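You operate a simulated robot arm through the tools that you are given. There is no shell and no other tool. Be economical: measure what you need, move in short steps, check, and stop when the job is done.

You are at the controls of a simulated robot arm. One attempt, no reset.

TASK
Charge the two controllers in the dock and switch the strip on.
Fine: green in place 1, blue in place 2, grips to the room; pull the GAME plug while the strip is off and stand it on the cabinet top.

It is judged by the outcome, as a careful person would: the job done as asked, and still so three seconds after it is handed in. It fails if anything else is knocked over, pushed out of place, dropped, spilled or broken.

THE ROBOT
A 7-joint arm with a two-finger parallel gripper, fixed in place. Base frame: the origin is at the foot of the arm, x ahead of it, y to its left, z up; the work surface is at about z = 70. Readings come in cm, rad, newtons and seconds.
With the tool pointing down near the work surface it reaches from about 14 to 66 cm from the base axis. Its first joint turns from -1.152 to 1.152 rad. Payload 2.4 kg.
Tool frame: the origin (TCP) lies between the finger pads and is the grasp point; the fingertips stand 3 cm ahead of it; z points along the fingers, y is the line along which they close. Largest opening 9.4 cm; finger width 2.8, thickness 1; the body of the gripper, 5 by 9.6 cm, starts 5.5 cm behind the TCP.
Orientation is told as [roll, pitch, yaw] about the base's x, y, z axes, in that order, counted from this pose: with the fingers straight down and closing along the base's y, the tool's x points along the base's -x, its y along +y and its z along -z.

THE INTERFACE
- The arm moves only by the tool nudge_tool. Its argument "moves" is a list of rows, each an object of numbers (a shift or turn left out is 0, a gripper value left out holds the last): "jaw": the gripper command, from -1 (shut) to 1 (fully open), values between in proportion; "dx", "dy", "dz": the shift along the tool's x, y, z in cm; "rx", "ry", "rz": the turn, a rotation vector about the tool's x, y, z in degrees. In form: [{"jaw": .., "dx": .., "dy": .., "dz": .., "rx": .., "ry": .., "rz": ..}, ...]. A call has 1 to 8 rows; each row is the pose to reach, as a shift and turn from the pose commanded when the call began, along the tool's axes at that moment. Rows are played at 5 a second. More than 5 cm and 0.15 rad between two rows, or a gripper value outside its range, and nothing of the call is played. Where a pose cannot be reached the arm comes as near as it can. A force on the tool above 90 N (or 10 N above the force at the start of the call, whichever is more), or a blocked arm, ends the call early, and 0.2 s more pass. The fingers move at their own pace (about 15.3 cm/s each) and stop on an object; they squeeze with about 26 N. The grip force told is the motor's: it shows also when the fingers shut on nothing. Time passes only in rows, and 0.2 s behind the last, so rows that repeat a pose let the fingers close. The reply holds the time, the measured pose of the TCP, the force on the tool along the base axes, the opening and the grip force, in the units named above and with some noise, and new pictures: "views" is both (left out), scene, wrist or none.
- Cameras (640 x 400 px; columns grow to the right, rows downward): "scene" is fixed at [6.48, 49.22, 144.71]; the picture's right is [-0.54, -0.84, 0.00], its down [-0.59, 0.37, -0.72] and it looks along [0.61, -0.39, -0.70] (base axes); focal length 368 px, centre (320, 200). "wrist" rides on the gripper at [-3.7, 0, -5.8] in the tool frame; the picture's right is [0.00, -1.00, 0.00], its down [0.97, 0.00, -0.24] and it looks along [0.24, 0.00, 0.97] (tool axes); focal length 218 px, centre (320, 200). There is no depth. A picture from a camera that has moved, and an enlarged one, comes with that camera's place and axes in the base frame and with its lens. The place of the scene camera against the robot may be out by one fixed shift of up to 2.5 cm in any direction.
- zoom(camera, box): a new picture of the part [left, top, right, bottom] of that camera's present view, enlarged. The clock stands still meanwhile.
- job_done(): hands the job in; it is judged then, once.

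Go step by step. Nothing tells you positions but the pictures and the camera data: compare them with the known pose of the tool, close in by small moves and look again before you grip or let go. The budget is 120 turns and 150 pictures, counting those below and the enlarged ones. Unless the task says otherwise, let go and move clear before handing in, and close with one line.

The tools are called after "Emit:" by a JSON object that holds its "fn" and its "kwargs". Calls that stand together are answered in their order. nudge_tool: Moves the arm, as the interface text tells. Its arguments: {"type":"object","properties":{"moves":{"type":"array","items":{"type":"object","properties":{"jaw":{"type":"number"},"dx":{"type":"number"},"dy":{"type":"number"},"dz":{"type":"number"},"rx":{"type":"number"},"ry":{"type":"number"},"rz":{"type":"number"}}}},"views":{"type":"string","enum":["both","scene","wrist","none"]}},"required":["moves"]} The other tools are called the same way: zoom (camera, box) takes an enlarged picture of a part of a camera's view; job_done () hands the job in.

At the start:

```text
time_s: 0.0
tcp_pos: [40.41, -8.14, 100.98]
orientation: [0.0, -0.001, 0.001]
force: [-0.2, -0.5, -1.2]
opening: 9.4
gripper_force: 0.1
```

scene: 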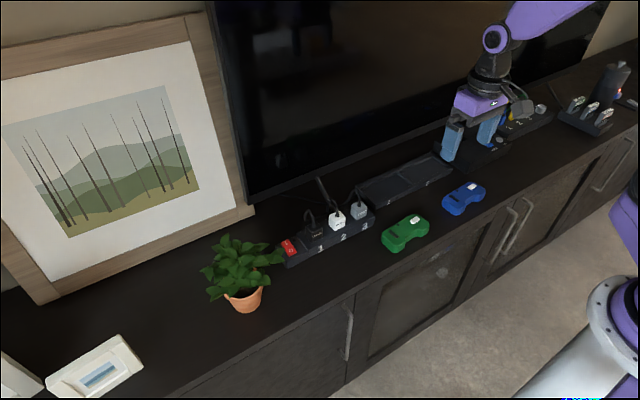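
wrist: 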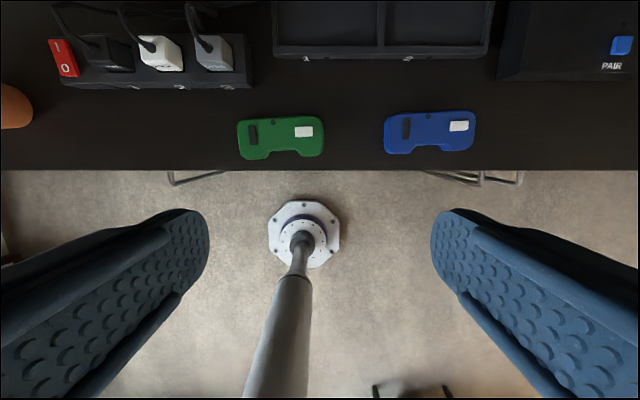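

I see a power strip with three plugs and a red switch, a two-bay dock, and the green and blue controllers in front of it. First I'll enlarge the key parts.

Emit:
{"fn": "zoom", "kwargs": {"camera": "scene", "box": [260, 160, 400, 270]}}

Emit:
{"fn": "zoom", "kwargs": {"camera": "scene", "box": [350, 130, 510, 260]}}

Emit:
{"fn": "zoom", "kwargs": {"camera": "wrist", "box": [30, 0, 350, 180]}}

Emit:
{"fn": "zoom", "kwargs": {"camera": "wrist", "box": [260, 0, 640, 180]}}

Emit:
{"fn": "zoom", "kwargs": {"camera": "scene", "box": [440, 60, 640, 180]}}

```text
3.64 times, centred on (330, 215) of scene
camera zoom: at [6.48, 49.22, 144.71], right [-0.54, -0.84, 0.0], down [-0.59, 0.37, -0.72], along [0.61, -0.39, -0.7], focal length 1338 px, centre (284, 146)
```

zoom: 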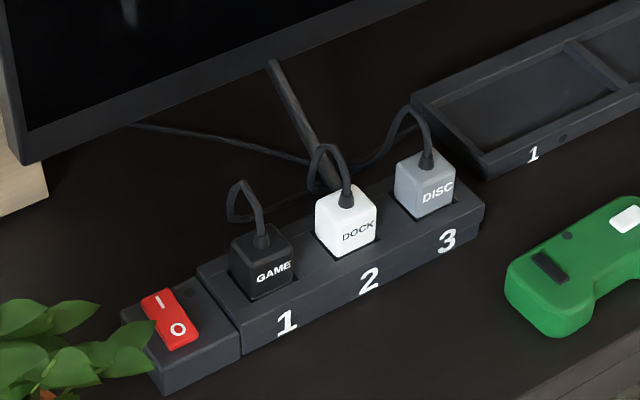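

```text
3.08 times, centred on (430, 195) of scene
camera zoom: at [6.48, 49.22, 144.71], right [-0.54, -0.84, 0.0], down [-0.59, 0.37, -0.72], along [0.61, -0.39, -0.7], focal length 1132 px, centre (-18, 215)
```

zoom: 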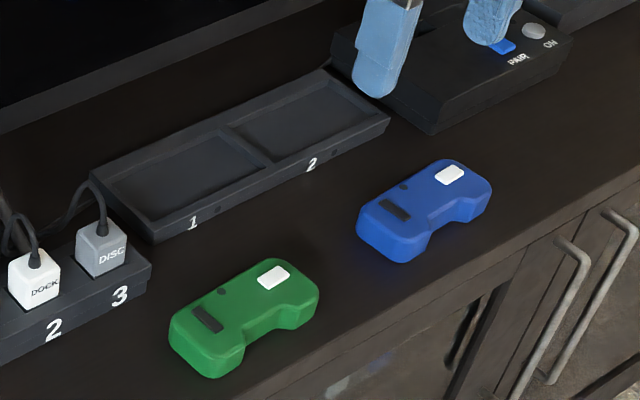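

```text
2.00 times, centred on (190, 90) of wrist
camera zoom: at [44.07, -8.13, 106.7], right [0.0, -1.0, 0.0], down [-0.97, 0.0, 0.24], along [-0.24, 0.0, -0.97], focal length 436 px, centre (580, 420)
```

zoom: 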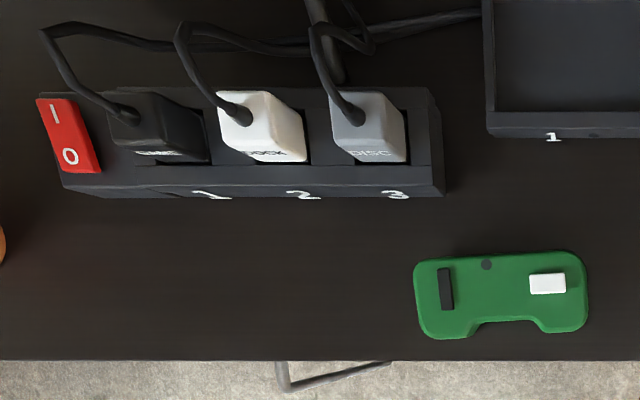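

```text
1.68 times, centred on (450, 90) of wrist
camera zoom: at [44.07, -8.13, 106.7], right [0.0, -1.0, 0.0], down [-0.97, 0.0, 0.24], along [-0.24, 0.0, -0.97], focal length 368 px, centre (101, 385)
```

zoom: 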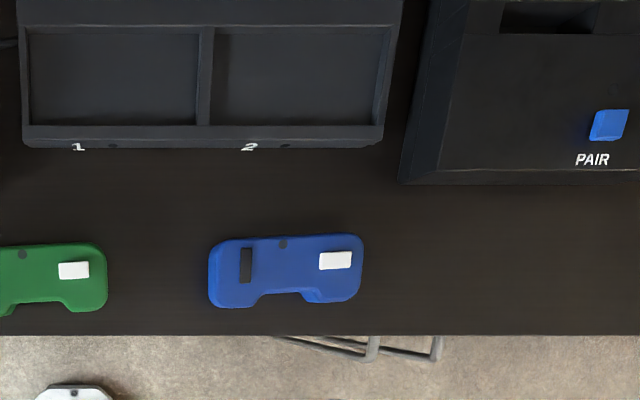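

```text
3.20 times, centred on (540, 120) of scene
camera zoom: at [6.48, 49.22, 144.71], right [-0.54, -0.84, 0.0], down [-0.59, 0.37, -0.72], along [0.61, -0.39, -0.7], focal length 1177 px, centre (-384, 456)
```

zoom: 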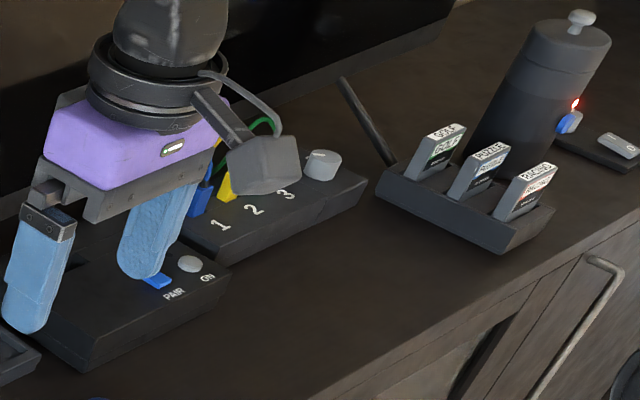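

The strip's switch (about x 56, y 26) isn't readable from here. I move above the strip to see the switch state and the GAME plug.

Emit:
{"fn": "nudge_tool", "kwargs": {"moves": [{"dx": -1.7, "dy": 3.5, "dz": 0.6}, {"dx": -3.4, "dy": 7, "dz": 1.2}, {"dx": -5.1, "dy": 10.5, "dz": 1.8}, {"dx": -6.8, "dy": 14, "dz": 2.4}, {"dx": -8.5, "dy": 17.5, "dz": 3}, {"dx": -10.2, "dy": 21, "dz": 3.6}, {"dx": -12, "dy": 24.5, "dz": 4.2}, {"dx": -14, "dy": 27, "dz": 5}]}}

```text
time_s: 1.8
tcp_pos: [54.35, 18.84, 95.75]
orientation: [0.0, 0.001, 0.0]
force: [-0.5, 0.7, -0.5]
opening: 9.4
gripper_force: 0.1
camera wrist: at [58.1, 18.84, 101.67], right [0.0, -1.0, 0.0], down [-0.97, 0.0, 0.24], along [-0.24, 0.0, -0.97], focal length 218 px, centre (320, 200)
```

scene: 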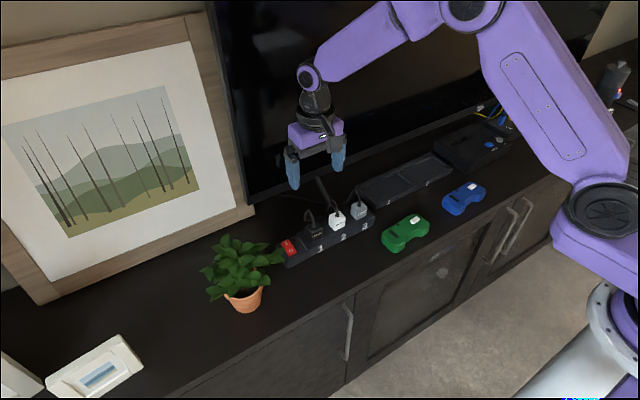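
wrist: 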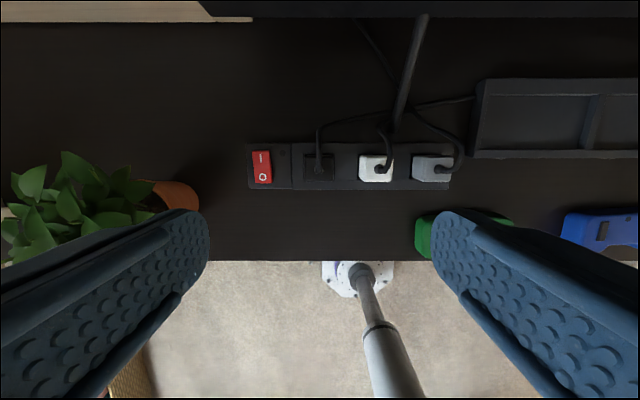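

Emit:
{"fn": "zoom", "kwargs": {"camera": "wrist", "box": [230, 110, 390, 210]}}

Emit:
{"fn": "zoom", "kwargs": {"camera": "scene", "box": [260, 195, 340, 275]}}

Emit:
{"fn": "zoom", "kwargs": {"camera": "wrist", "box": [440, 60, 640, 220]}}

```text
4.00 times, centred on (310, 160) of wrist
camera zoom: at [58.1, 18.84, 101.67], right [0.0, -1.0, 0.0], down [-0.97, 0.0, 0.24], along [-0.24, 0.0, -0.97], focal length 873 px, centre (360, 360)
```

zoom: 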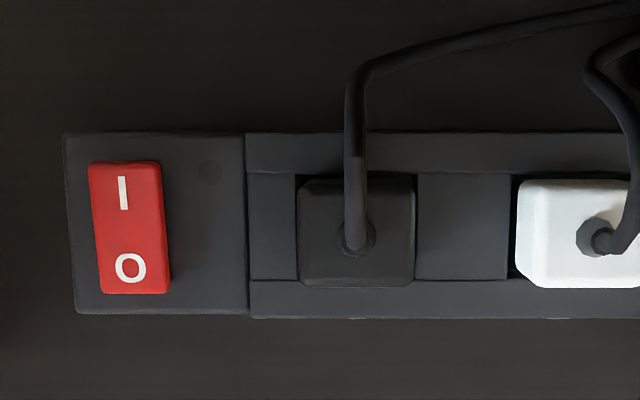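

```text
5.00 times, centred on (300, 235) of scene
camera zoom: at [6.48, 49.22, 144.71], right [-0.54, -0.84, 0.0], down [-0.59, 0.37, -0.72], along [0.61, -0.39, -0.7], focal length 1839 px, centre (420, 25)
```

zoom: 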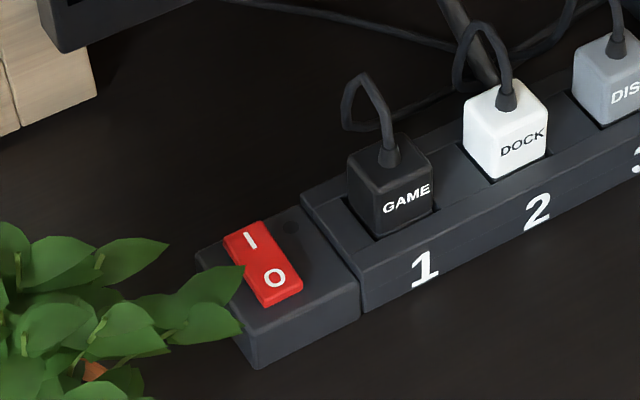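

```text
2.50 times, centred on (540, 140) of wrist
camera zoom: at [58.1, 18.84, 101.67], right [0.0, -1.0, 0.0], down [-0.97, 0.0, 0.24], along [-0.24, 0.0, -0.97], focal length 546 px, centre (-230, 350)
```

zoom: 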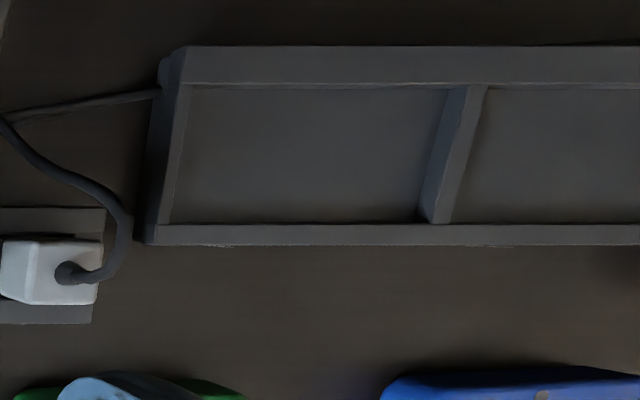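

The O side of the switch is down and the indicator is dark, so the strip is off. GAME is the black plug at about (55.7, 19.0), top near z 76.6. I line up above it with the jaws partly closed.

Emit:
{"fn": "nudge_tool", "kwargs": {"moves": [{"dx": -1.3, "dy": 0.15, "dz": 4, "jaw": 0.11}, {"dx": -1.3, "dy": 0.15, "dz": 8}, {"dx": -1.3, "dy": 0.15, "dz": 11.5}, {"dx": -1.3, "dy": 0.15, "dz": 11.5}]}}

Emit:
{"fn": "zoom", "kwargs": {"camera": "scene", "box": [260, 140, 400, 260]}}

```text
time_s: 2.8
tcp_pos: [55.69, 18.9, 84.39]
orientation: [0.0, 0.002, 0.001]
force: [-0.2, 0.2, 0.1]
opening: 5.21
gripper_force: 0.1
camera wrist: at [59.37, 18.92, 90.18], right [0.0, -1.0, 0.0], down [-0.97, 0.0, 0.24], along [-0.24, 0.0, -0.97], focal length 218 px, centre (320, 200)
```

scene: 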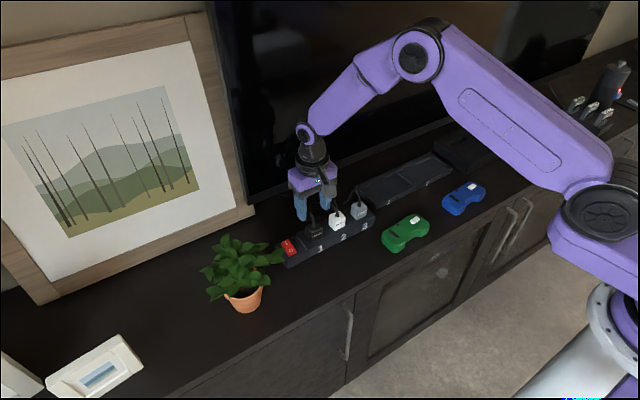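
wrist: 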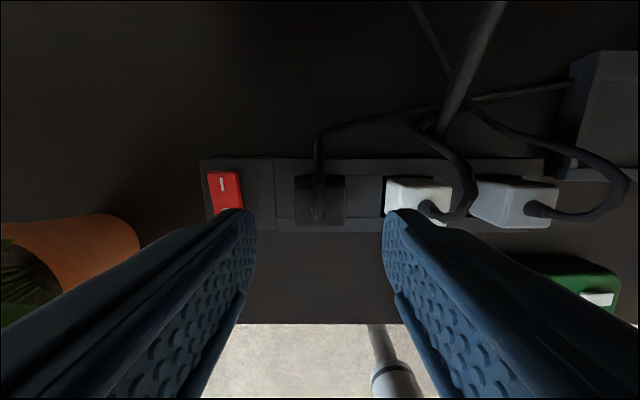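

```text
3.33 times, centred on (330, 200) of scene
camera zoom: at [6.48, 49.22, 144.71], right [-0.54, -0.84, 0.0], down [-0.59, 0.37, -0.72], along [0.61, -0.39, -0.7], focal length 1226 px, centre (287, 200)
```

zoom: 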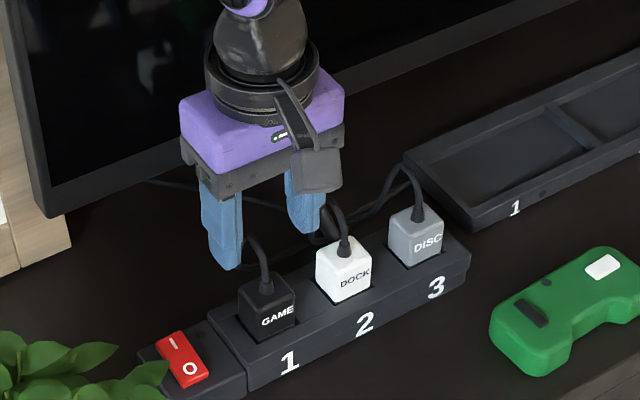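

Aligned with the plug in x and y. I go down to just above the strip and close on it.

Emit:
{"fn": "nudge_tool", "kwargs": {"moves": [{"dx": 0.1, "dz": 3}, {"dx": 0.1, "dz": 5.5}, {"dx": 0.1, "dz": 7}, {"dx": 0.1, "dz": 7}]}}

Emit:
{"fn": "zoom", "kwargs": {"camera": "scene", "box": [260, 160, 400, 270]}}

```text
time_s: 3.8
tcp_pos: [55.48, 18.94, 77.39]
orientation: [-0.001, -0.001, 0.0]
force: [0.3, -0.3, 0.8]
opening: 5.25
gripper_force: 0.1
camera wrist: at [59.27, 18.94, 83.21], right [0.0, -1.0, 0.0], down [-0.97, 0.0, 0.24], along [-0.24, 0.0, -0.97], focal length 218 px, centre (320, 200)
```

scene: 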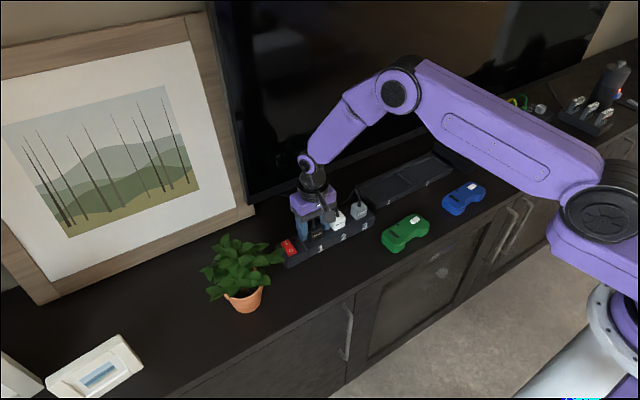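
wrist: 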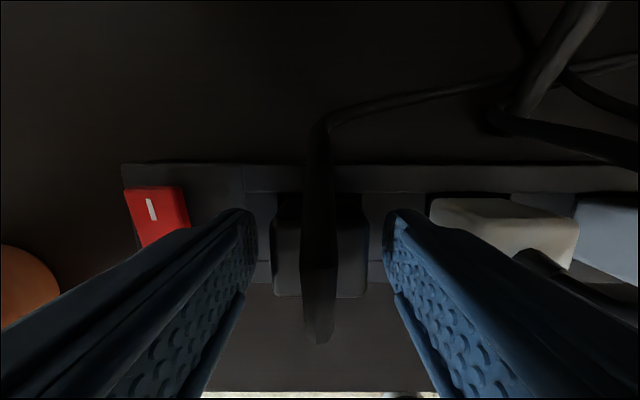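

```text
3.64 times, centred on (330, 215) of scene
camera zoom: at [6.48, 49.22, 144.71], right [-0.54, -0.84, 0.0], down [-0.59, 0.37, -0.72], along [0.61, -0.39, -0.7], focal length 1338 px, centre (284, 146)
```

zoom: 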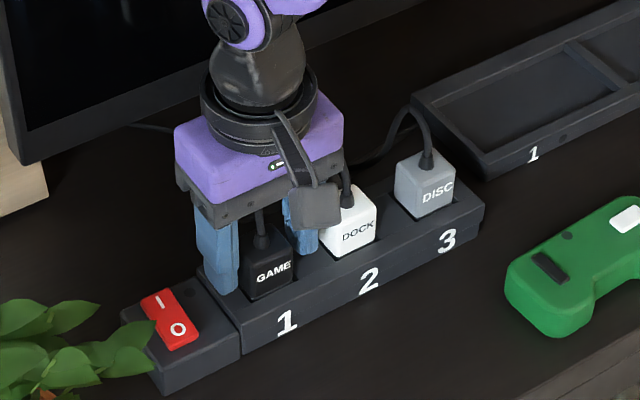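

The fingers straddle GAME and clear the DOCK plug. I close and check the grip.

Emit:
{"fn": "nudge_tool", "kwargs": {"moves": [{"dz": 0.2, "jaw": -1}, {"dz": 0.2}, {"dz": 0.2}], "views": "none"}}

```text
time_s: 4.6
tcp_pos: [55.59, 19.05, 77.37]
orientation: [0.0, -0.002, -0.001]
force: [-3.6, -1.5, 18.7]
opening: 3.31
gripper_force: 26.4
```

Gripped at 3.3 cm. I pull straight up slowly.

Emit:
{"fn": "nudge_tool", "kwargs": {"moves": [{"dz": -0.7}, {"dz": -1.5}, {"dz": -2.5}, {"dz": -3.5}, {"dz": -5}, {"dz": -6}]}}

Emit:
{"fn": "zoom", "kwargs": {"camera": "scene", "box": [260, 160, 400, 270]}}

```text
time_s: 6.0
tcp_pos: [55.49, 19.12, 83.37]
orientation: [-0.002, 0.0, 0.001]
force: [0.0, 0.4, -0.4]
opening: 3.3
gripper_force: 26.1
camera wrist: at [59.25, 19.03, 88.98], right [0.0, -1.0, 0.0], down [-0.97, 0.0, 0.24], along [-0.24, 0.0, -0.97], focal length 218 px, centre (320, 200)
```

scene: 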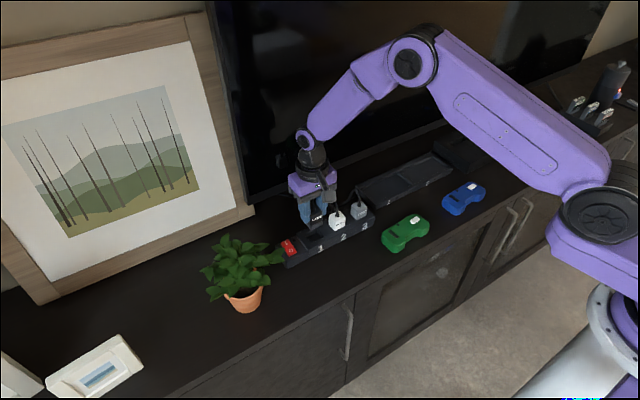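
wrist: 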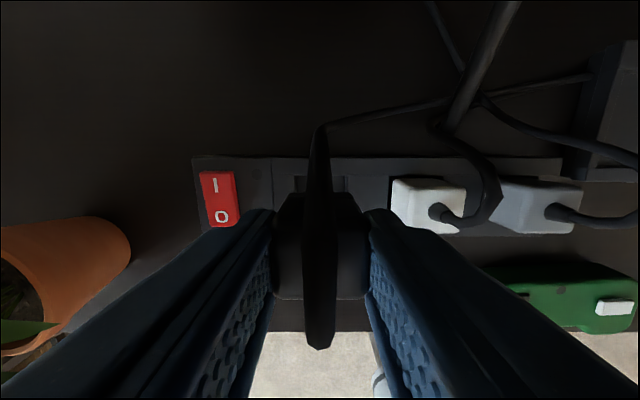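

```text
3.64 times, centred on (330, 215) of scene
camera zoom: at [6.48, 49.22, 144.71], right [-0.54, -0.84, 0.0], down [-0.59, 0.37, -0.72], along [0.61, -0.39, -0.7], focal length 1338 px, centre (284, 146)
```

zoom: 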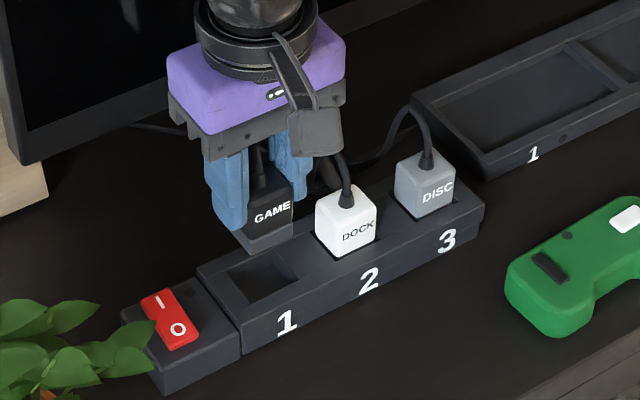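

GAME is out. I carry it forward to the free cabinet top in front of the strip, at about (46.5, 17.5), and lower it toward the surface.

Emit:
{"fn": "nudge_tool", "kwargs": {"moves": [{"dx": 3, "dy": -0.5}, {"dx": 6, "dy": -1}, {"dx": 9, "dy": -1.5}, {"dx": 9, "dy": -1.5, "dz": 3}, {"dx": 9, "dy": -1.5, "dz": 6}, {"dx": 9, "dy": -1.5, "dz": 6}]}}

Emit:
{"fn": "zoom", "kwargs": {"camera": "scene", "box": [260, 170, 400, 280]}}

```text
time_s: 7.4
tcp_pos: [46.52, 17.36, 77.2]
orientation: [0.001, 0.0, 0.0]
force: [-0.1, -0.1, -1.4]
opening: 3.31
gripper_force: 26.5
camera wrist: at [50.22, 17.48, 82.97], right [0.0, -1.0, 0.0], down [-0.97, 0.0, 0.24], along [-0.24, 0.0, -0.97], focal length 218 px, centre (320, 200)
```

scene: 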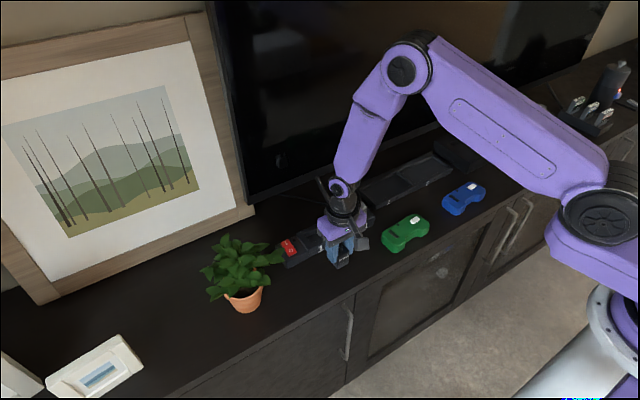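
wrist: 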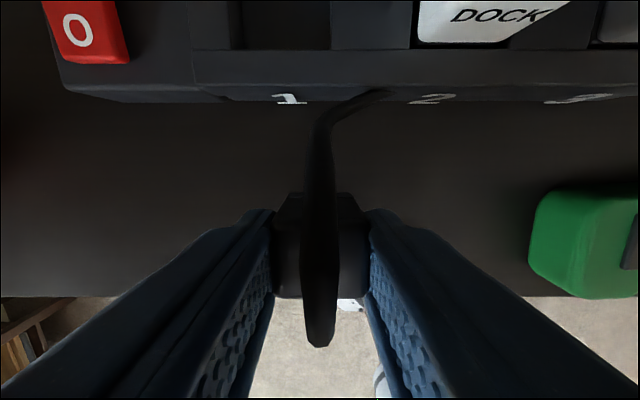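

```text
3.64 times, centred on (330, 225) of scene
camera zoom: at [6.48, 49.22, 144.71], right [-0.54, -0.84, 0.0], down [-0.59, 0.37, -0.72], along [0.61, -0.39, -0.7], focal length 1338 px, centre (284, 109)
```

zoom: 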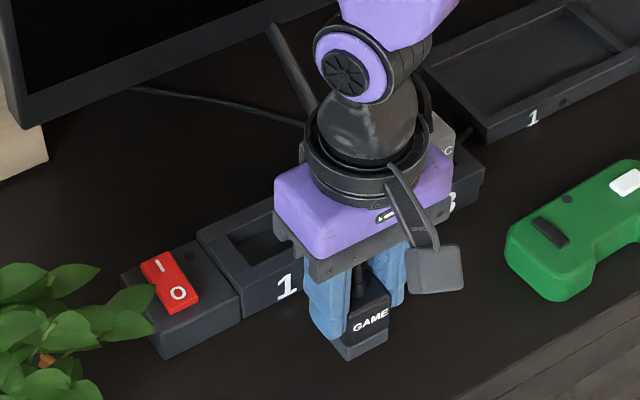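

Not touching yet. I lower in small steps until I feel the surface.

Emit:
{"fn": "nudge_tool", "kwargs": {"moves": [{"dz": 0.5}, {"dz": 1.0}, {"dz": 1.4}, {"dz": 1.7}, {"dz": 1.9}], "views": "none"}}

```text
time_s: 8.6
tcp_pos: [46.62, 17.66, 75.34]
orientation: [0.001, 0.0, -0.001]
force: [-1.1, 0.1, 2.0]
opening: 3.29
gripper_force: 26.2
```

Emit:
{"fn": "nudge_tool", "kwargs": {"moves": [{"dz": 0.2}, {"dz": 0.35}], "views": "none"}}

Emit:
{"fn": "zoom", "kwargs": {"camera": "scene", "box": [300, 200, 400, 280]}}

```text
time_s: 9.2
tcp_pos: [46.53, 17.67, 75.18]
orientation: [0.002, -0.003, 0.0]
force: [-10.4, -4.4, 57.8]
opening: 3.31
gripper_force: 26.2
```

```text
5.00 times, centred on (350, 240) of scene
camera zoom: at [6.37, 49.18, 144.73], right [-0.54, -0.84, 0.0], down [-0.59, 0.37, -0.72], along [0.61, -0.39, -0.7], focal length 1839 px, centre (170, 0)
```

zoom: 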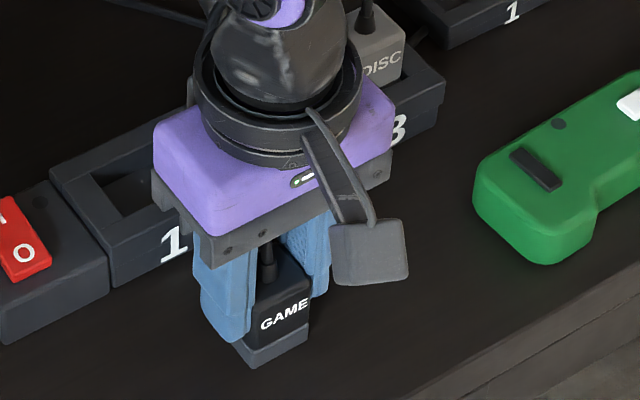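

It's standing on the surface. I ease off the pressure, open a little and rise clear.

Emit:
{"fn": "nudge_tool", "kwargs": {"moves": [{"dz": -0.25}, {"dz": -0.25, "jaw": 0.1}, {"dz": -0.25}, {"dz": -3}, {"dz": -7}, {"dz": -11}, {"dz": -15}, {"dz": -19}]}}

Emit:
{"fn": "zoom", "kwargs": {"camera": "scene", "box": [260, 180, 400, 280]}}

```text
time_s: 11.0
tcp_pos: [46.5, 17.6, 94.13]
orientation: [0.0, 0.002, 0.0]
force: [-0.1, -0.9, -0.5]
opening: 5.16
gripper_force: 0.1
camera wrist: at [50.13, 17.67, 99.85], right [0.0, -1.0, 0.0], down [-0.97, 0.0, 0.24], along [-0.24, 0.0, -0.97], focal length 218 px, centre (320, 200)
```

scene: 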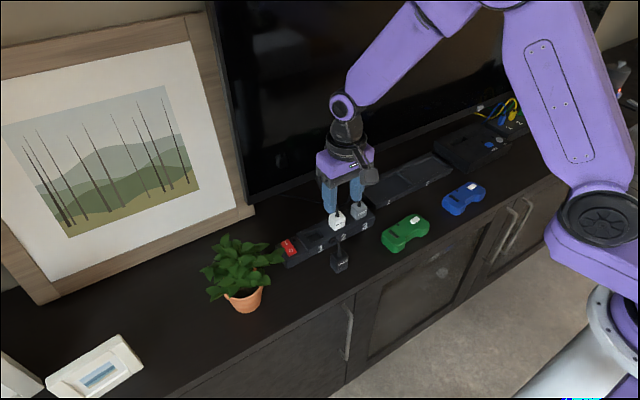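
wrist: 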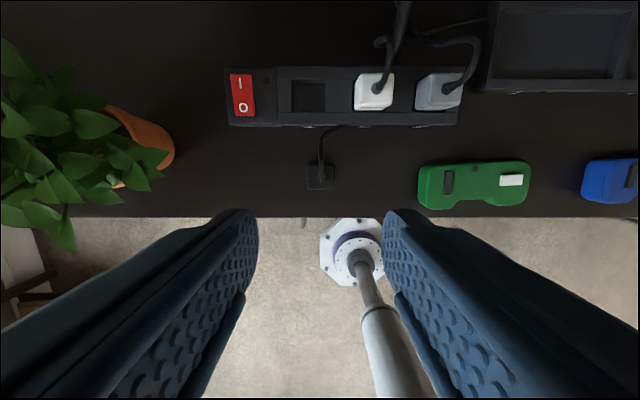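

```text
4.00 times, centred on (330, 230) of scene
camera zoom: at [6.48, 49.22, 144.72], right [-0.54, -0.84, 0.0], down [-0.59, 0.37, -0.72], along [0.61, -0.39, -0.7], focal length 1471 px, centre (280, 80)
```

zoom: 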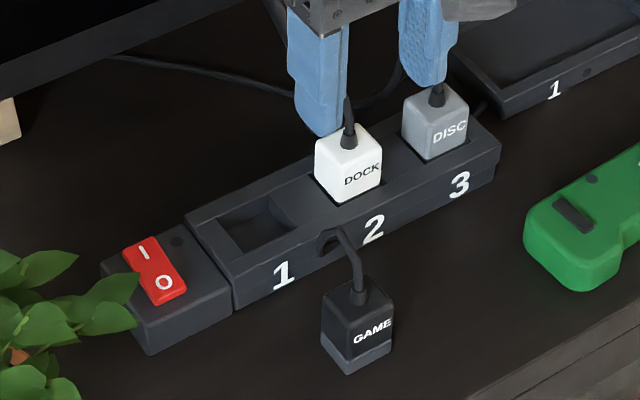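

GAME stands freely on the cabinet top. Now I move above the green controller, turning the gripper 90° so it closes front-to-back.

Emit:
{"fn": "nudge_tool", "kwargs": {"moves": [{"dy": -2.5, "rz": -8.2, "jaw": 1}, {"dy": -5, "rz": -16.4}, {"dy": -7.5, "rz": -24.6}, {"dy": -10, "rz": -32.8}, {"dy": -12.5, "rz": -41}, {"dy": -15, "rz": -49.2}, {"dx": 0.6, "dy": -17.5, "dz": 2, "rz": -57.4}, {"dx": 1.2, "dy": -19.8, "dz": 4, "rz": -65.6}], "views": "none"}}

Emit:
{"fn": "nudge_tool", "kwargs": {"moves": [{"rz": -8.2}, {"rz": -16.4}, {"rz": -24.4}, {"rz": -24.4}]}}

```text
time_s: 12.8
tcp_pos: [45.35, -2.26, 90.0]
orientation: [-0.001, 0.0, 1.149]
force: [0.1, -1.0, -0.5]
opening: 9.41
gripper_force: 0.0
```

```text
time_s: 13.8
tcp_pos: [45.48, -2.17, 90.06]
orientation: [0.001, 0.001, 1.574]
force: [0.5, 0.0, -0.7]
opening: 9.4
gripper_force: 0.1
camera wrist: at [45.36, 1.43, 95.76], right [1.0, 0.0, 0.0], down [0.0, -0.97, 0.24], along [0.0, -0.24, -0.97], focal length 218 px, centre (320, 200)
```

scene: 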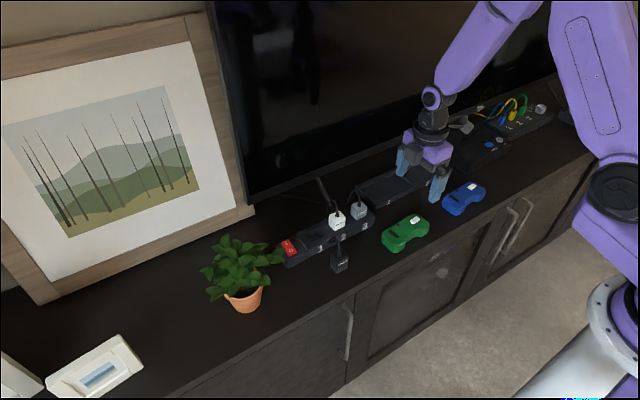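
wrist: 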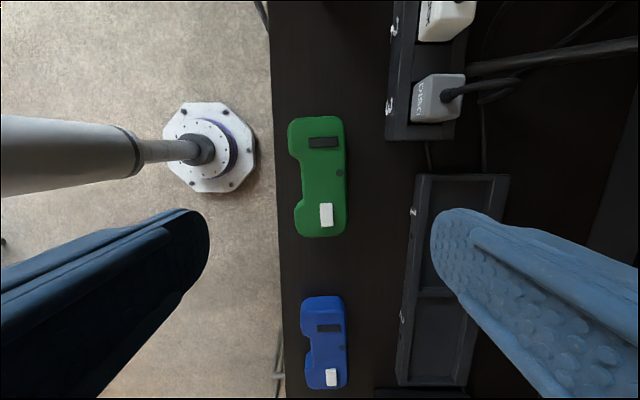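

Clear top view now. I enlarge to measure the green controller, the dock bays and the blue controller.

Emit:
{"fn": "zoom", "kwargs": {"camera": "wrist", "box": [260, 100, 420, 250]}}

Emit:
{"fn": "zoom", "kwargs": {"camera": "wrist", "box": [340, 160, 520, 400]}}

```text
2.67 times, centred on (340, 175) of wrist
camera zoom: at [45.36, 1.43, 95.76], right [1.0, 0.0, 0.0], down [0.0, -0.97, 0.24], along [0.0, -0.24, -0.97], focal length 582 px, centre (267, 267)
```

zoom: 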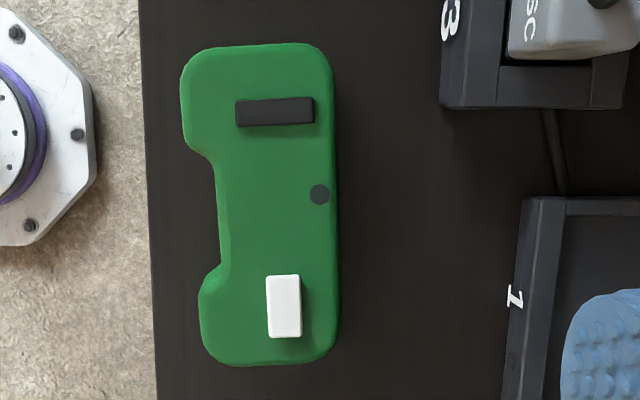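

```text
1.67 times, centred on (430, 280) of wrist
camera zoom: at [45.36, 1.43, 95.76], right [1.0, 0.0, 0.0], down [0.0, -0.97, 0.24], along [0.0, -0.24, -0.97], focal length 364 px, centre (137, 67)
```

zoom: 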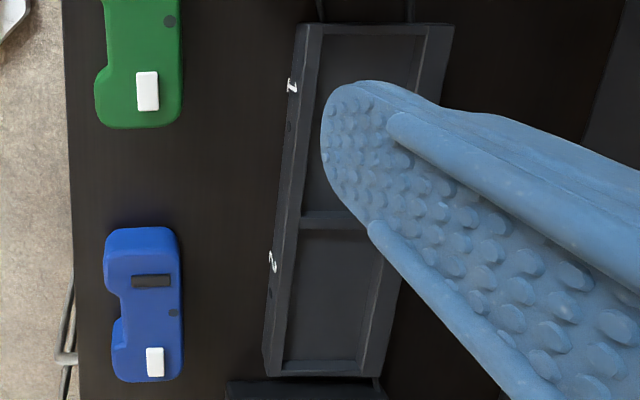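

Green centre is at about (45.3, −2.1), turned ~3°, top near z 73, with its waist from x 43.4 to 48. I align to it and go down part way.

Emit:
{"fn": "nudge_tool", "kwargs": {"moves": [{"dx": -0.2, "dy": -0.25, "dz": 4, "rz": -2.9, "jaw": 0.6}, {"dx": -0.2, "dy": -0.25, "dz": 8, "rz": -2.9}, {"dx": -0.2, "dy": -0.25, "dz": 12, "rz": -2.9}, {"dx": -0.2, "dy": -0.25, "dz": 12, "rz": -2.9}]}}

Emit:
{"fn": "zoom", "kwargs": {"camera": "scene", "box": [350, 170, 460, 260]}}

```text
time_s: 14.8
tcp_pos: [45.56, -1.92, 77.98]
orientation: [-0.001, 0.0, 1.62]
force: [0.5, -0.5, 0.2]
opening: 7.5
gripper_force: 0.0
camera wrist: at [45.46, 1.67, 83.69], right [1.0, 0.05, 0.0], down [0.05, -0.97, 0.24], along [0.01, -0.24, -0.97], focal length 218 px, centre (320, 200)
```

scene: 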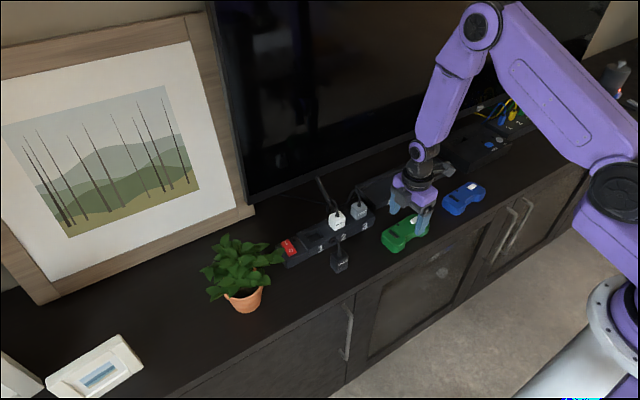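
wrist: 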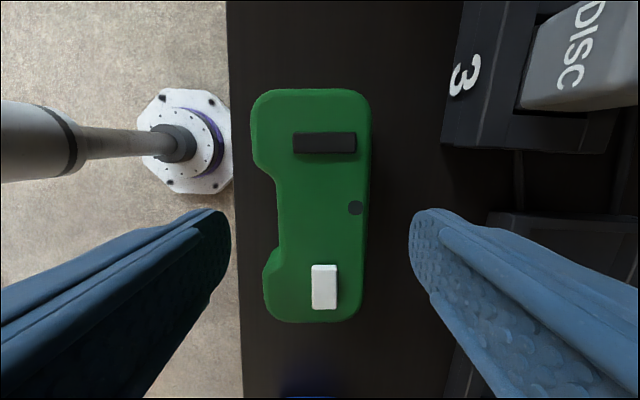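

```text
4.44 times, centred on (405, 215) of scene
camera zoom: at [6.48, 49.22, 144.71], right [-0.54, -0.84, 0.0], down [-0.59, 0.37, -0.72], along [0.61, -0.39, -0.7], focal length 1635 px, centre (-58, 133)
```

zoom: 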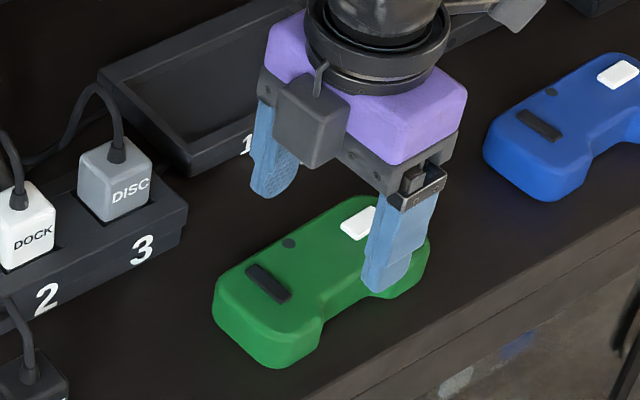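

Well aligned: the waist is centred between the fingers and the front finger falls in the notch. I lower and close gently.

Emit:
{"fn": "nudge_tool", "kwargs": {"moves": [{"dz": 2}, {"dz": 3.5}, {"dz": 3.5}, {"dz": 3.5, "jaw": -1}, {"dz": 3.5}, {"dz": 3.5}]}}

Emit:
{"fn": "zoom", "kwargs": {"camera": "scene", "box": [350, 170, 460, 260]}}

```text
time_s: 16.2
tcp_pos: [45.61, -2.01, 74.45]
orientation: [-0.001, 0.0, 1.62]
force: [-0.2, 0.6, -0.3]
opening: 4.85
gripper_force: 25.9
camera wrist: at [45.47, 1.63, 80.22], right [1.0, 0.05, 0.0], down [0.05, -0.97, 0.24], along [0.01, -0.24, -0.97], focal length 218 px, centre (320, 200)
```

scene: 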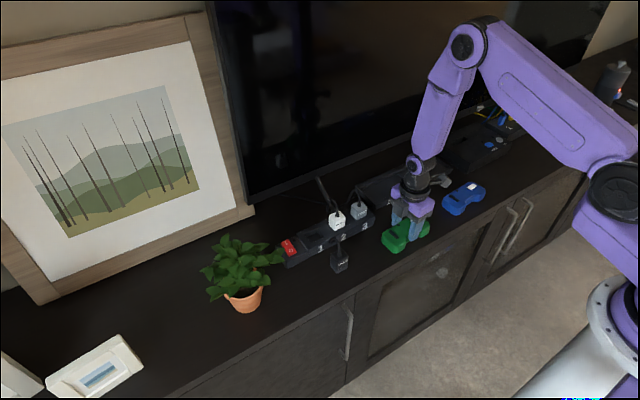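
wrist: 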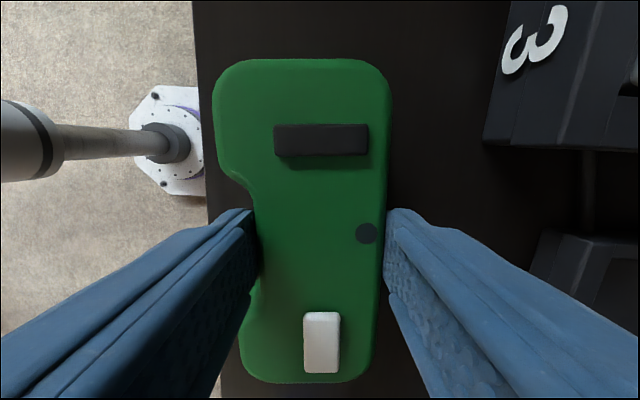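

```text
4.44 times, centred on (405, 215) of scene
camera zoom: at [6.49, 49.22, 144.71], right [-0.54, -0.84, 0.0], down [-0.59, 0.37, -0.72], along [0.61, -0.39, -0.7], focal length 1635 px, centre (-58, 133)
```

zoom: 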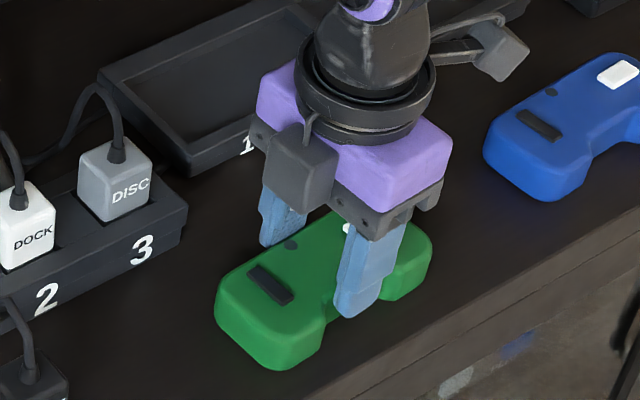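

Gripped firmly (4.85 cm). I lift it and carry it near the dock, squaring it up, to measure bay 1 again.

Emit:
{"fn": "nudge_tool", "kwargs": {"moves": [{"dz": -2}, {"dz": -5}, {"dz": -9}, {"dz": -12, "dx": 2, "dy": -1}, {"dz": -12, "dx": 5, "dy": -3.5, "rz": 2.9}, {"dz": -12, "dx": 7.5, "dy": -6, "rz": 2.9}, {"dz": -12, "dx": 7.5, "dy": -6, "rz": 2.9}]}}

Emit:
{"fn": "zoom", "kwargs": {"camera": "wrist", "box": [360, 60, 640, 400]}}

```text
time_s: 17.8
tcp_pos: [51.98, -9.29, 86.55]
orientation: [0.001, 0.0, 1.569]
force: [-0.6, -0.3, -0.7]
opening: 4.88
gripper_force: 26.0
camera wrist: at [51.99, -5.59, 92.25], right [1.0, 0.0, 0.0], down [0.0, -0.97, 0.24], along [0.0, -0.24, -0.97], focal length 218 px, centre (320, 200)
```

scene: 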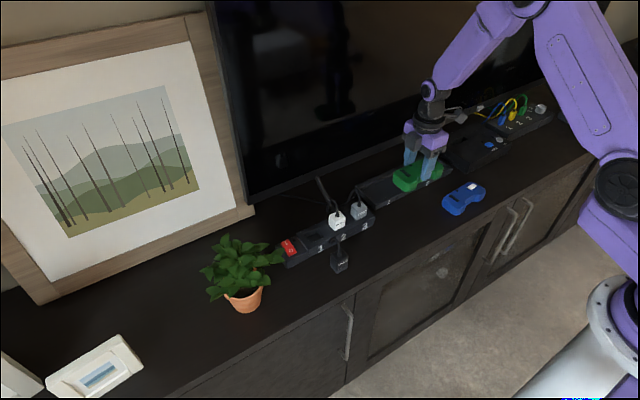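
wrist: 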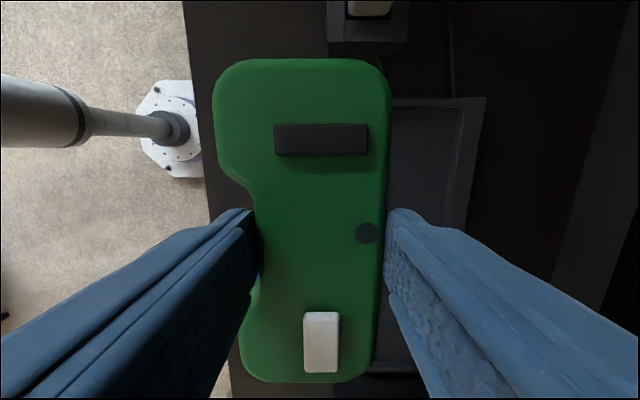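

```text
1.18 times, centred on (500, 230) of wrist
camera zoom: at [51.99, -5.59, 92.25], right [1.0, 0.0, 0.0], down [0.0, -0.97, 0.24], along [0.0, -0.24, -0.97], focal length 257 px, centre (108, 165)
```

zoom: 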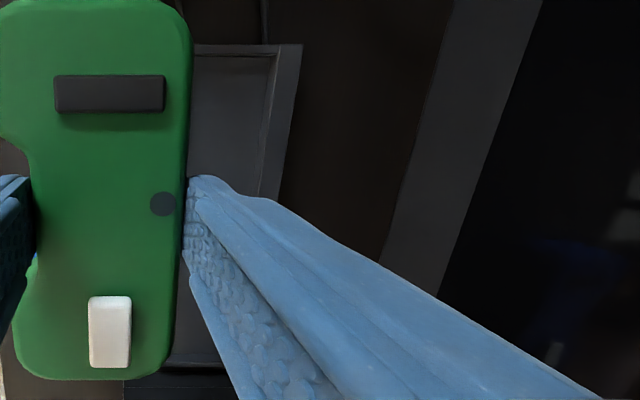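

Bay 1 spans about x 57.5–65.0, y −2.3 to −16.2, and the controller hangs square. I bring it over the bay and lower it to just above.

Emit:
{"fn": "nudge_tool", "kwargs": {"moves": [{"dy": -3.3}, {"dy": -6.5}, {"dy": -9.7}, {"dy": -9.7, "dz": 4}, {"dy": -9.7, "dz": 7.5}, {"dy": -9.7, "dz": 7.5}]}}

Emit:
{"fn": "zoom", "kwargs": {"camera": "scene", "box": [340, 130, 480, 230]}}

```text
time_s: 19.2
tcp_pos: [61.8, -9.32, 78.99]
orientation: [0.0, 0.001, 1.571]
force: [-0.5, -0.7, -1.8]
opening: 4.85
gripper_force: 26.1
camera wrist: at [61.76, -5.59, 84.75], right [1.0, 0.0, 0.0], down [0.0, -0.97, 0.24], along [0.0, -0.24, -0.97], focal length 218 px, centre (320, 200)
```

scene: 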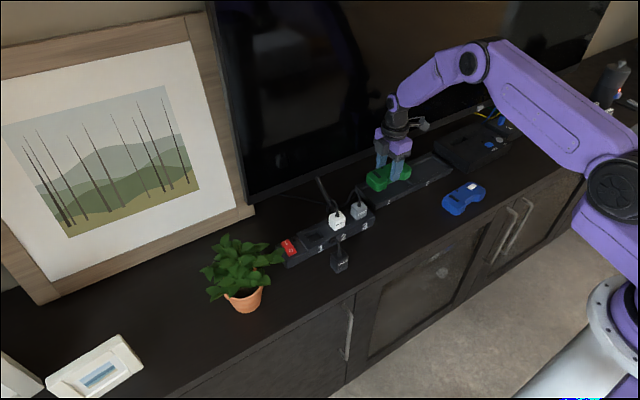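
wrist: 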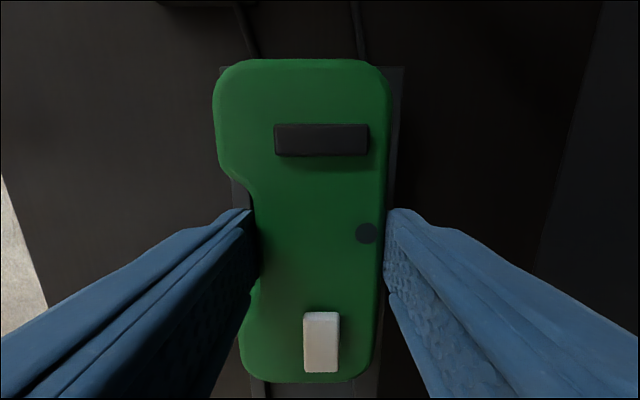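

```text
4.00 times, centred on (410, 180) of scene
camera zoom: at [6.49, 49.22, 144.72], right [-0.54, -0.84, 0.0], down [-0.59, 0.37, -0.72], along [0.61, -0.39, -0.7], focal length 1471 px, centre (-40, 280)
```

zoom: 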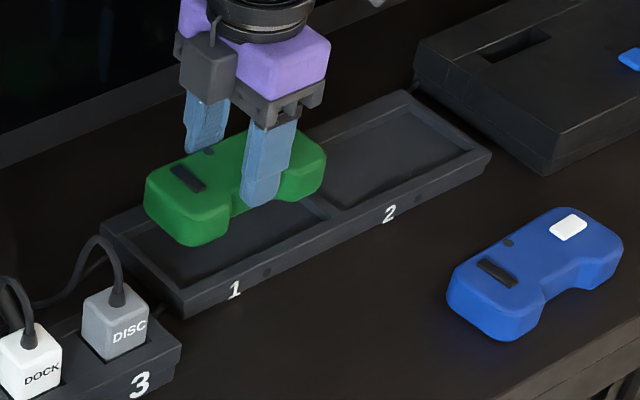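

It's positioned over bay 1 with margin all round. I lower it gradually.

Emit:
{"fn": "nudge_tool", "kwargs": {"moves": [{"dz": 1}, {"dz": 2}, {"dz": 2.6}, {"dz": 2.9}, {"dz": 2.9}], "views": "wrist"}}

Emit:
{"fn": "zoom", "kwargs": {"camera": "scene", "box": [340, 130, 480, 230]}}

```text
time_s: 20.4
tcp_pos: [61.68, -9.29, 76.13]
orientation: [-0.001, -0.001, 1.572]
force: [-0.6, 0.0, -1.2]
opening: 4.86
gripper_force: 25.8
camera wrist: at [61.7, -5.6, 81.84], right [1.0, 0.0, 0.0], down [0.0, -0.97, 0.24], along [0.0, -0.24, -0.97], focal length 218 px, centre (320, 200)
```

wrist: 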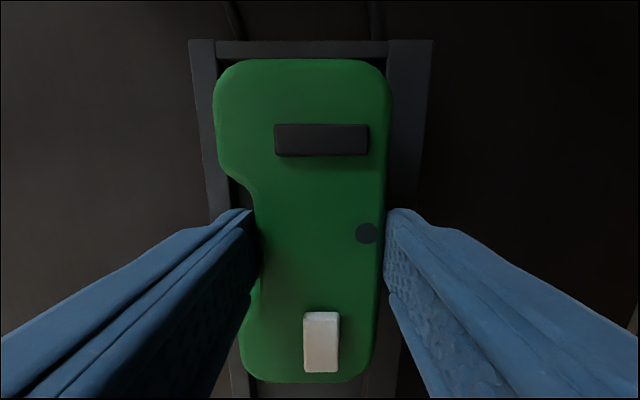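

```text
4.00 times, centred on (410, 180) of scene
camera zoom: at [6.49, 49.22, 144.72], right [-0.54, -0.84, 0.0], down [-0.59, 0.37, -0.72], along [0.61, -0.39, -0.7], focal length 1471 px, centre (-40, 280)
```

zoom: 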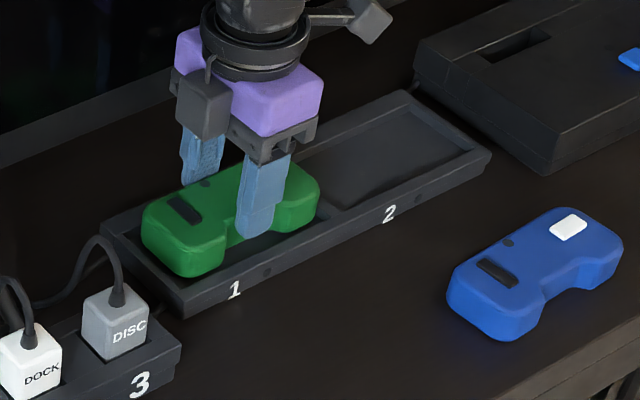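

Clear gaps on all sides. I continue down in small steps until it sits.

Emit:
{"fn": "nudge_tool", "kwargs": {"moves": [{"dz": 0.3}, {"dz": 0.5}, {"dz": 0.5}], "views": "none"}}

```text
time_s: 21.2
tcp_pos: [61.77, -9.23, 75.7]
orientation: [0.0, 0.0, 1.569]
force: [-6.4, 1.2, 18.0]
opening: 4.86
gripper_force: 26.2
```

It has touched down. I ease off, open slightly and rise.

Emit:
{"fn": "nudge_tool", "kwargs": {"moves": [{"dz": -0.1}, {"dz": -0.1, "jaw": 0.28}, {"dz": -0.1}, {"dz": -3}, {"dz": -7}, {"dz": -11}, {"dz": -15}]}}

Emit:
{"fn": "zoom", "kwargs": {"camera": "scene", "box": [340, 130, 480, 230]}}

```text
time_s: 22.8
tcp_pos: [61.6, -9.24, 90.54]
orientation: [-0.001, 0.001, 1.571]
force: [-0.5, 0.3, 0.7]
opening: 6.01
gripper_force: 0.0
camera wrist: at [61.67, -5.58, 96.33], right [1.0, 0.0, 0.0], down [0.0, -0.97, 0.24], along [0.0, -0.24, -0.97], focal length 218 px, centre (320, 200)
```

scene: 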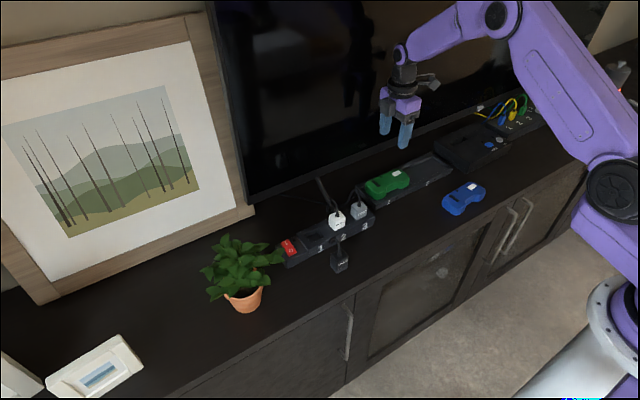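
wrist: 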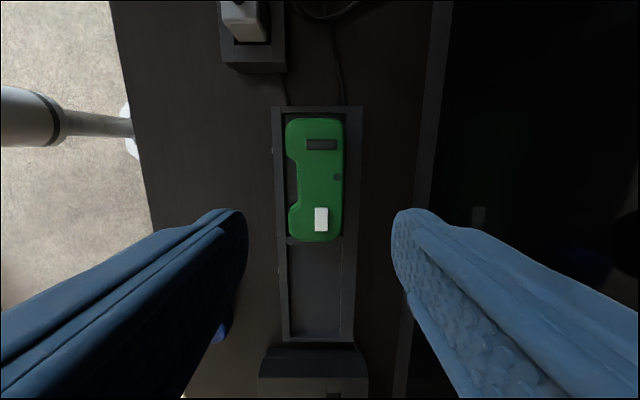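

```text
4.00 times, centred on (410, 180) of scene
camera zoom: at [6.48, 49.22, 144.71], right [-0.54, -0.84, 0.0], down [-0.59, 0.37, -0.72], along [0.61, -0.39, -0.7], focal length 1471 px, centre (-40, 280)
```

zoom: 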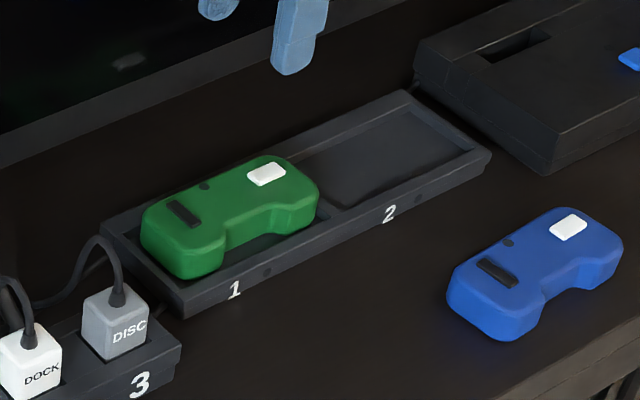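

Green is sitting in bay 1. I enlarge to check its seating and measure bay 2.

Emit:
{"fn": "zoom", "kwargs": {"camera": "wrist", "box": [230, 95, 410, 225]}}

Emit:
{"fn": "zoom", "kwargs": {"camera": "wrist", "box": [230, 220, 410, 350]}}

```text
3.08 times, centred on (320, 160) of wrist
camera zoom: at [61.67, -5.58, 96.33], right [1.0, 0.0, 0.0], down [0.0, -0.97, 0.24], along [0.0, -0.24, -0.97], focal length 672 px, centre (320, 323)
```

zoom: 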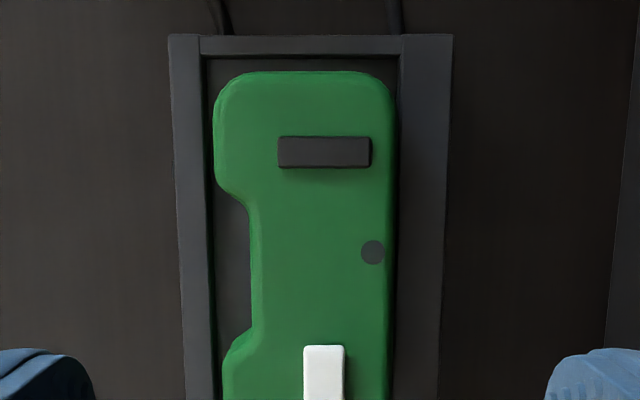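

```text
3.08 times, centred on (320, 285) of wrist
camera zoom: at [61.67, -5.58, 96.33], right [1.0, 0.0, 0.0], down [0.0, -0.97, 0.24], along [0.0, -0.24, -0.97], focal length 672 px, centre (320, -62)
```

zoom: 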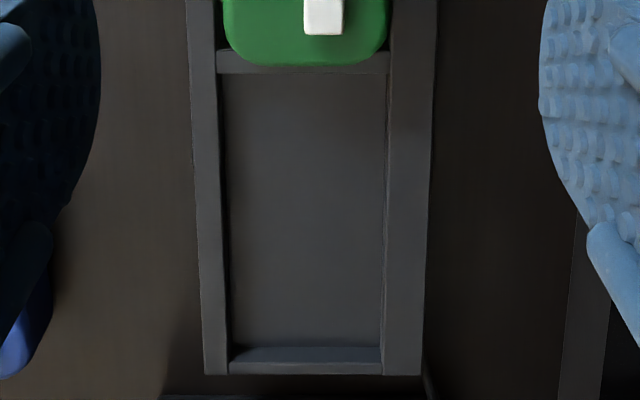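

Green sits centred in bay 1. Bay 2 is centred near (61.1, −23.75). Now I move above the blue controller.

Emit:
{"fn": "nudge_tool", "kwargs": {"moves": [{"dx": 2.5, "dy": 2.8}, {"dx": 5, "dy": 5.6, "jaw": 0.6}, {"dx": 7.5, "dy": 8.4}, {"dx": 10, "dy": 11.2}, {"dx": 12.2, "dy": 13.6}, {"dx": 14.3, "dy": 15.9}, {"dx": 14.3, "dy": 15.9, "dz": 4}, {"dx": 14.3, "dy": 15.9, "dz": 4}]}}

Emit:
{"fn": "zoom", "kwargs": {"camera": "wrist", "box": [250, 120, 420, 280]}}

```text
time_s: 24.6
tcp_pos: [45.94, -23.7, 86.65]
orientation: [0.001, 0.0, 1.569]
force: [-0.1, 0.3, 1.1]
opening: 7.53
gripper_force: 0.0
camera wrist: at [45.9, -20.03, 92.31], right [1.0, 0.0, 0.0], down [0.0, -0.97, 0.24], along [0.0, -0.24, -0.97], focal length 218 px, centre (320, 200)
```

scene: 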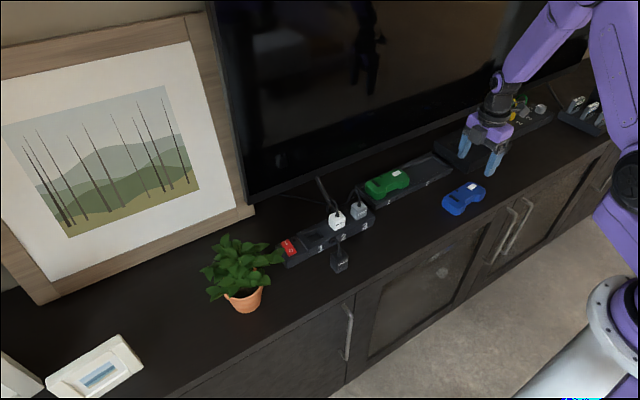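
wrist: 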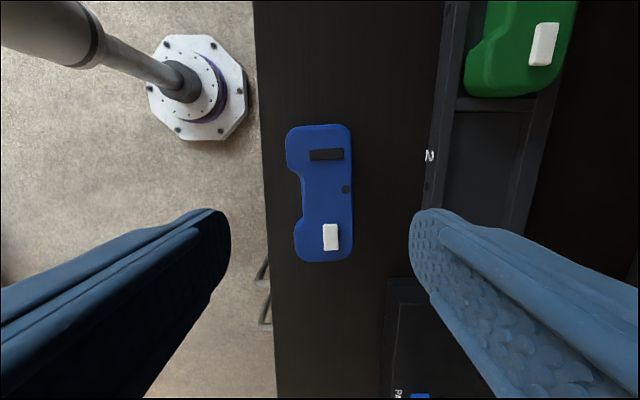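

```text
2.50 times, centred on (335, 200) of wrist
camera zoom: at [45.9, -20.03, 92.31], right [1.0, 0.0, 0.0], down [0.0, -0.97, 0.24], along [0.0, -0.24, -0.97], focal length 546 px, centre (282, 200)
```

zoom: 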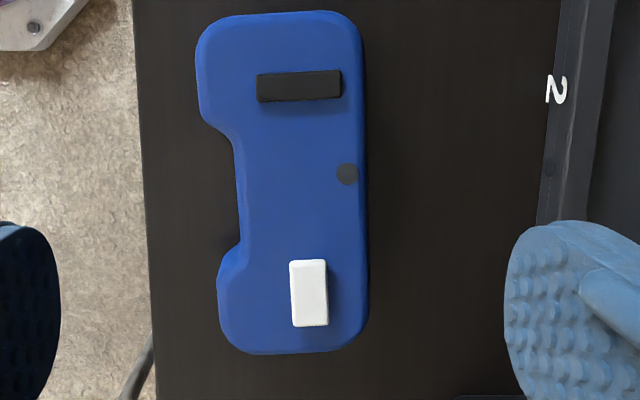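

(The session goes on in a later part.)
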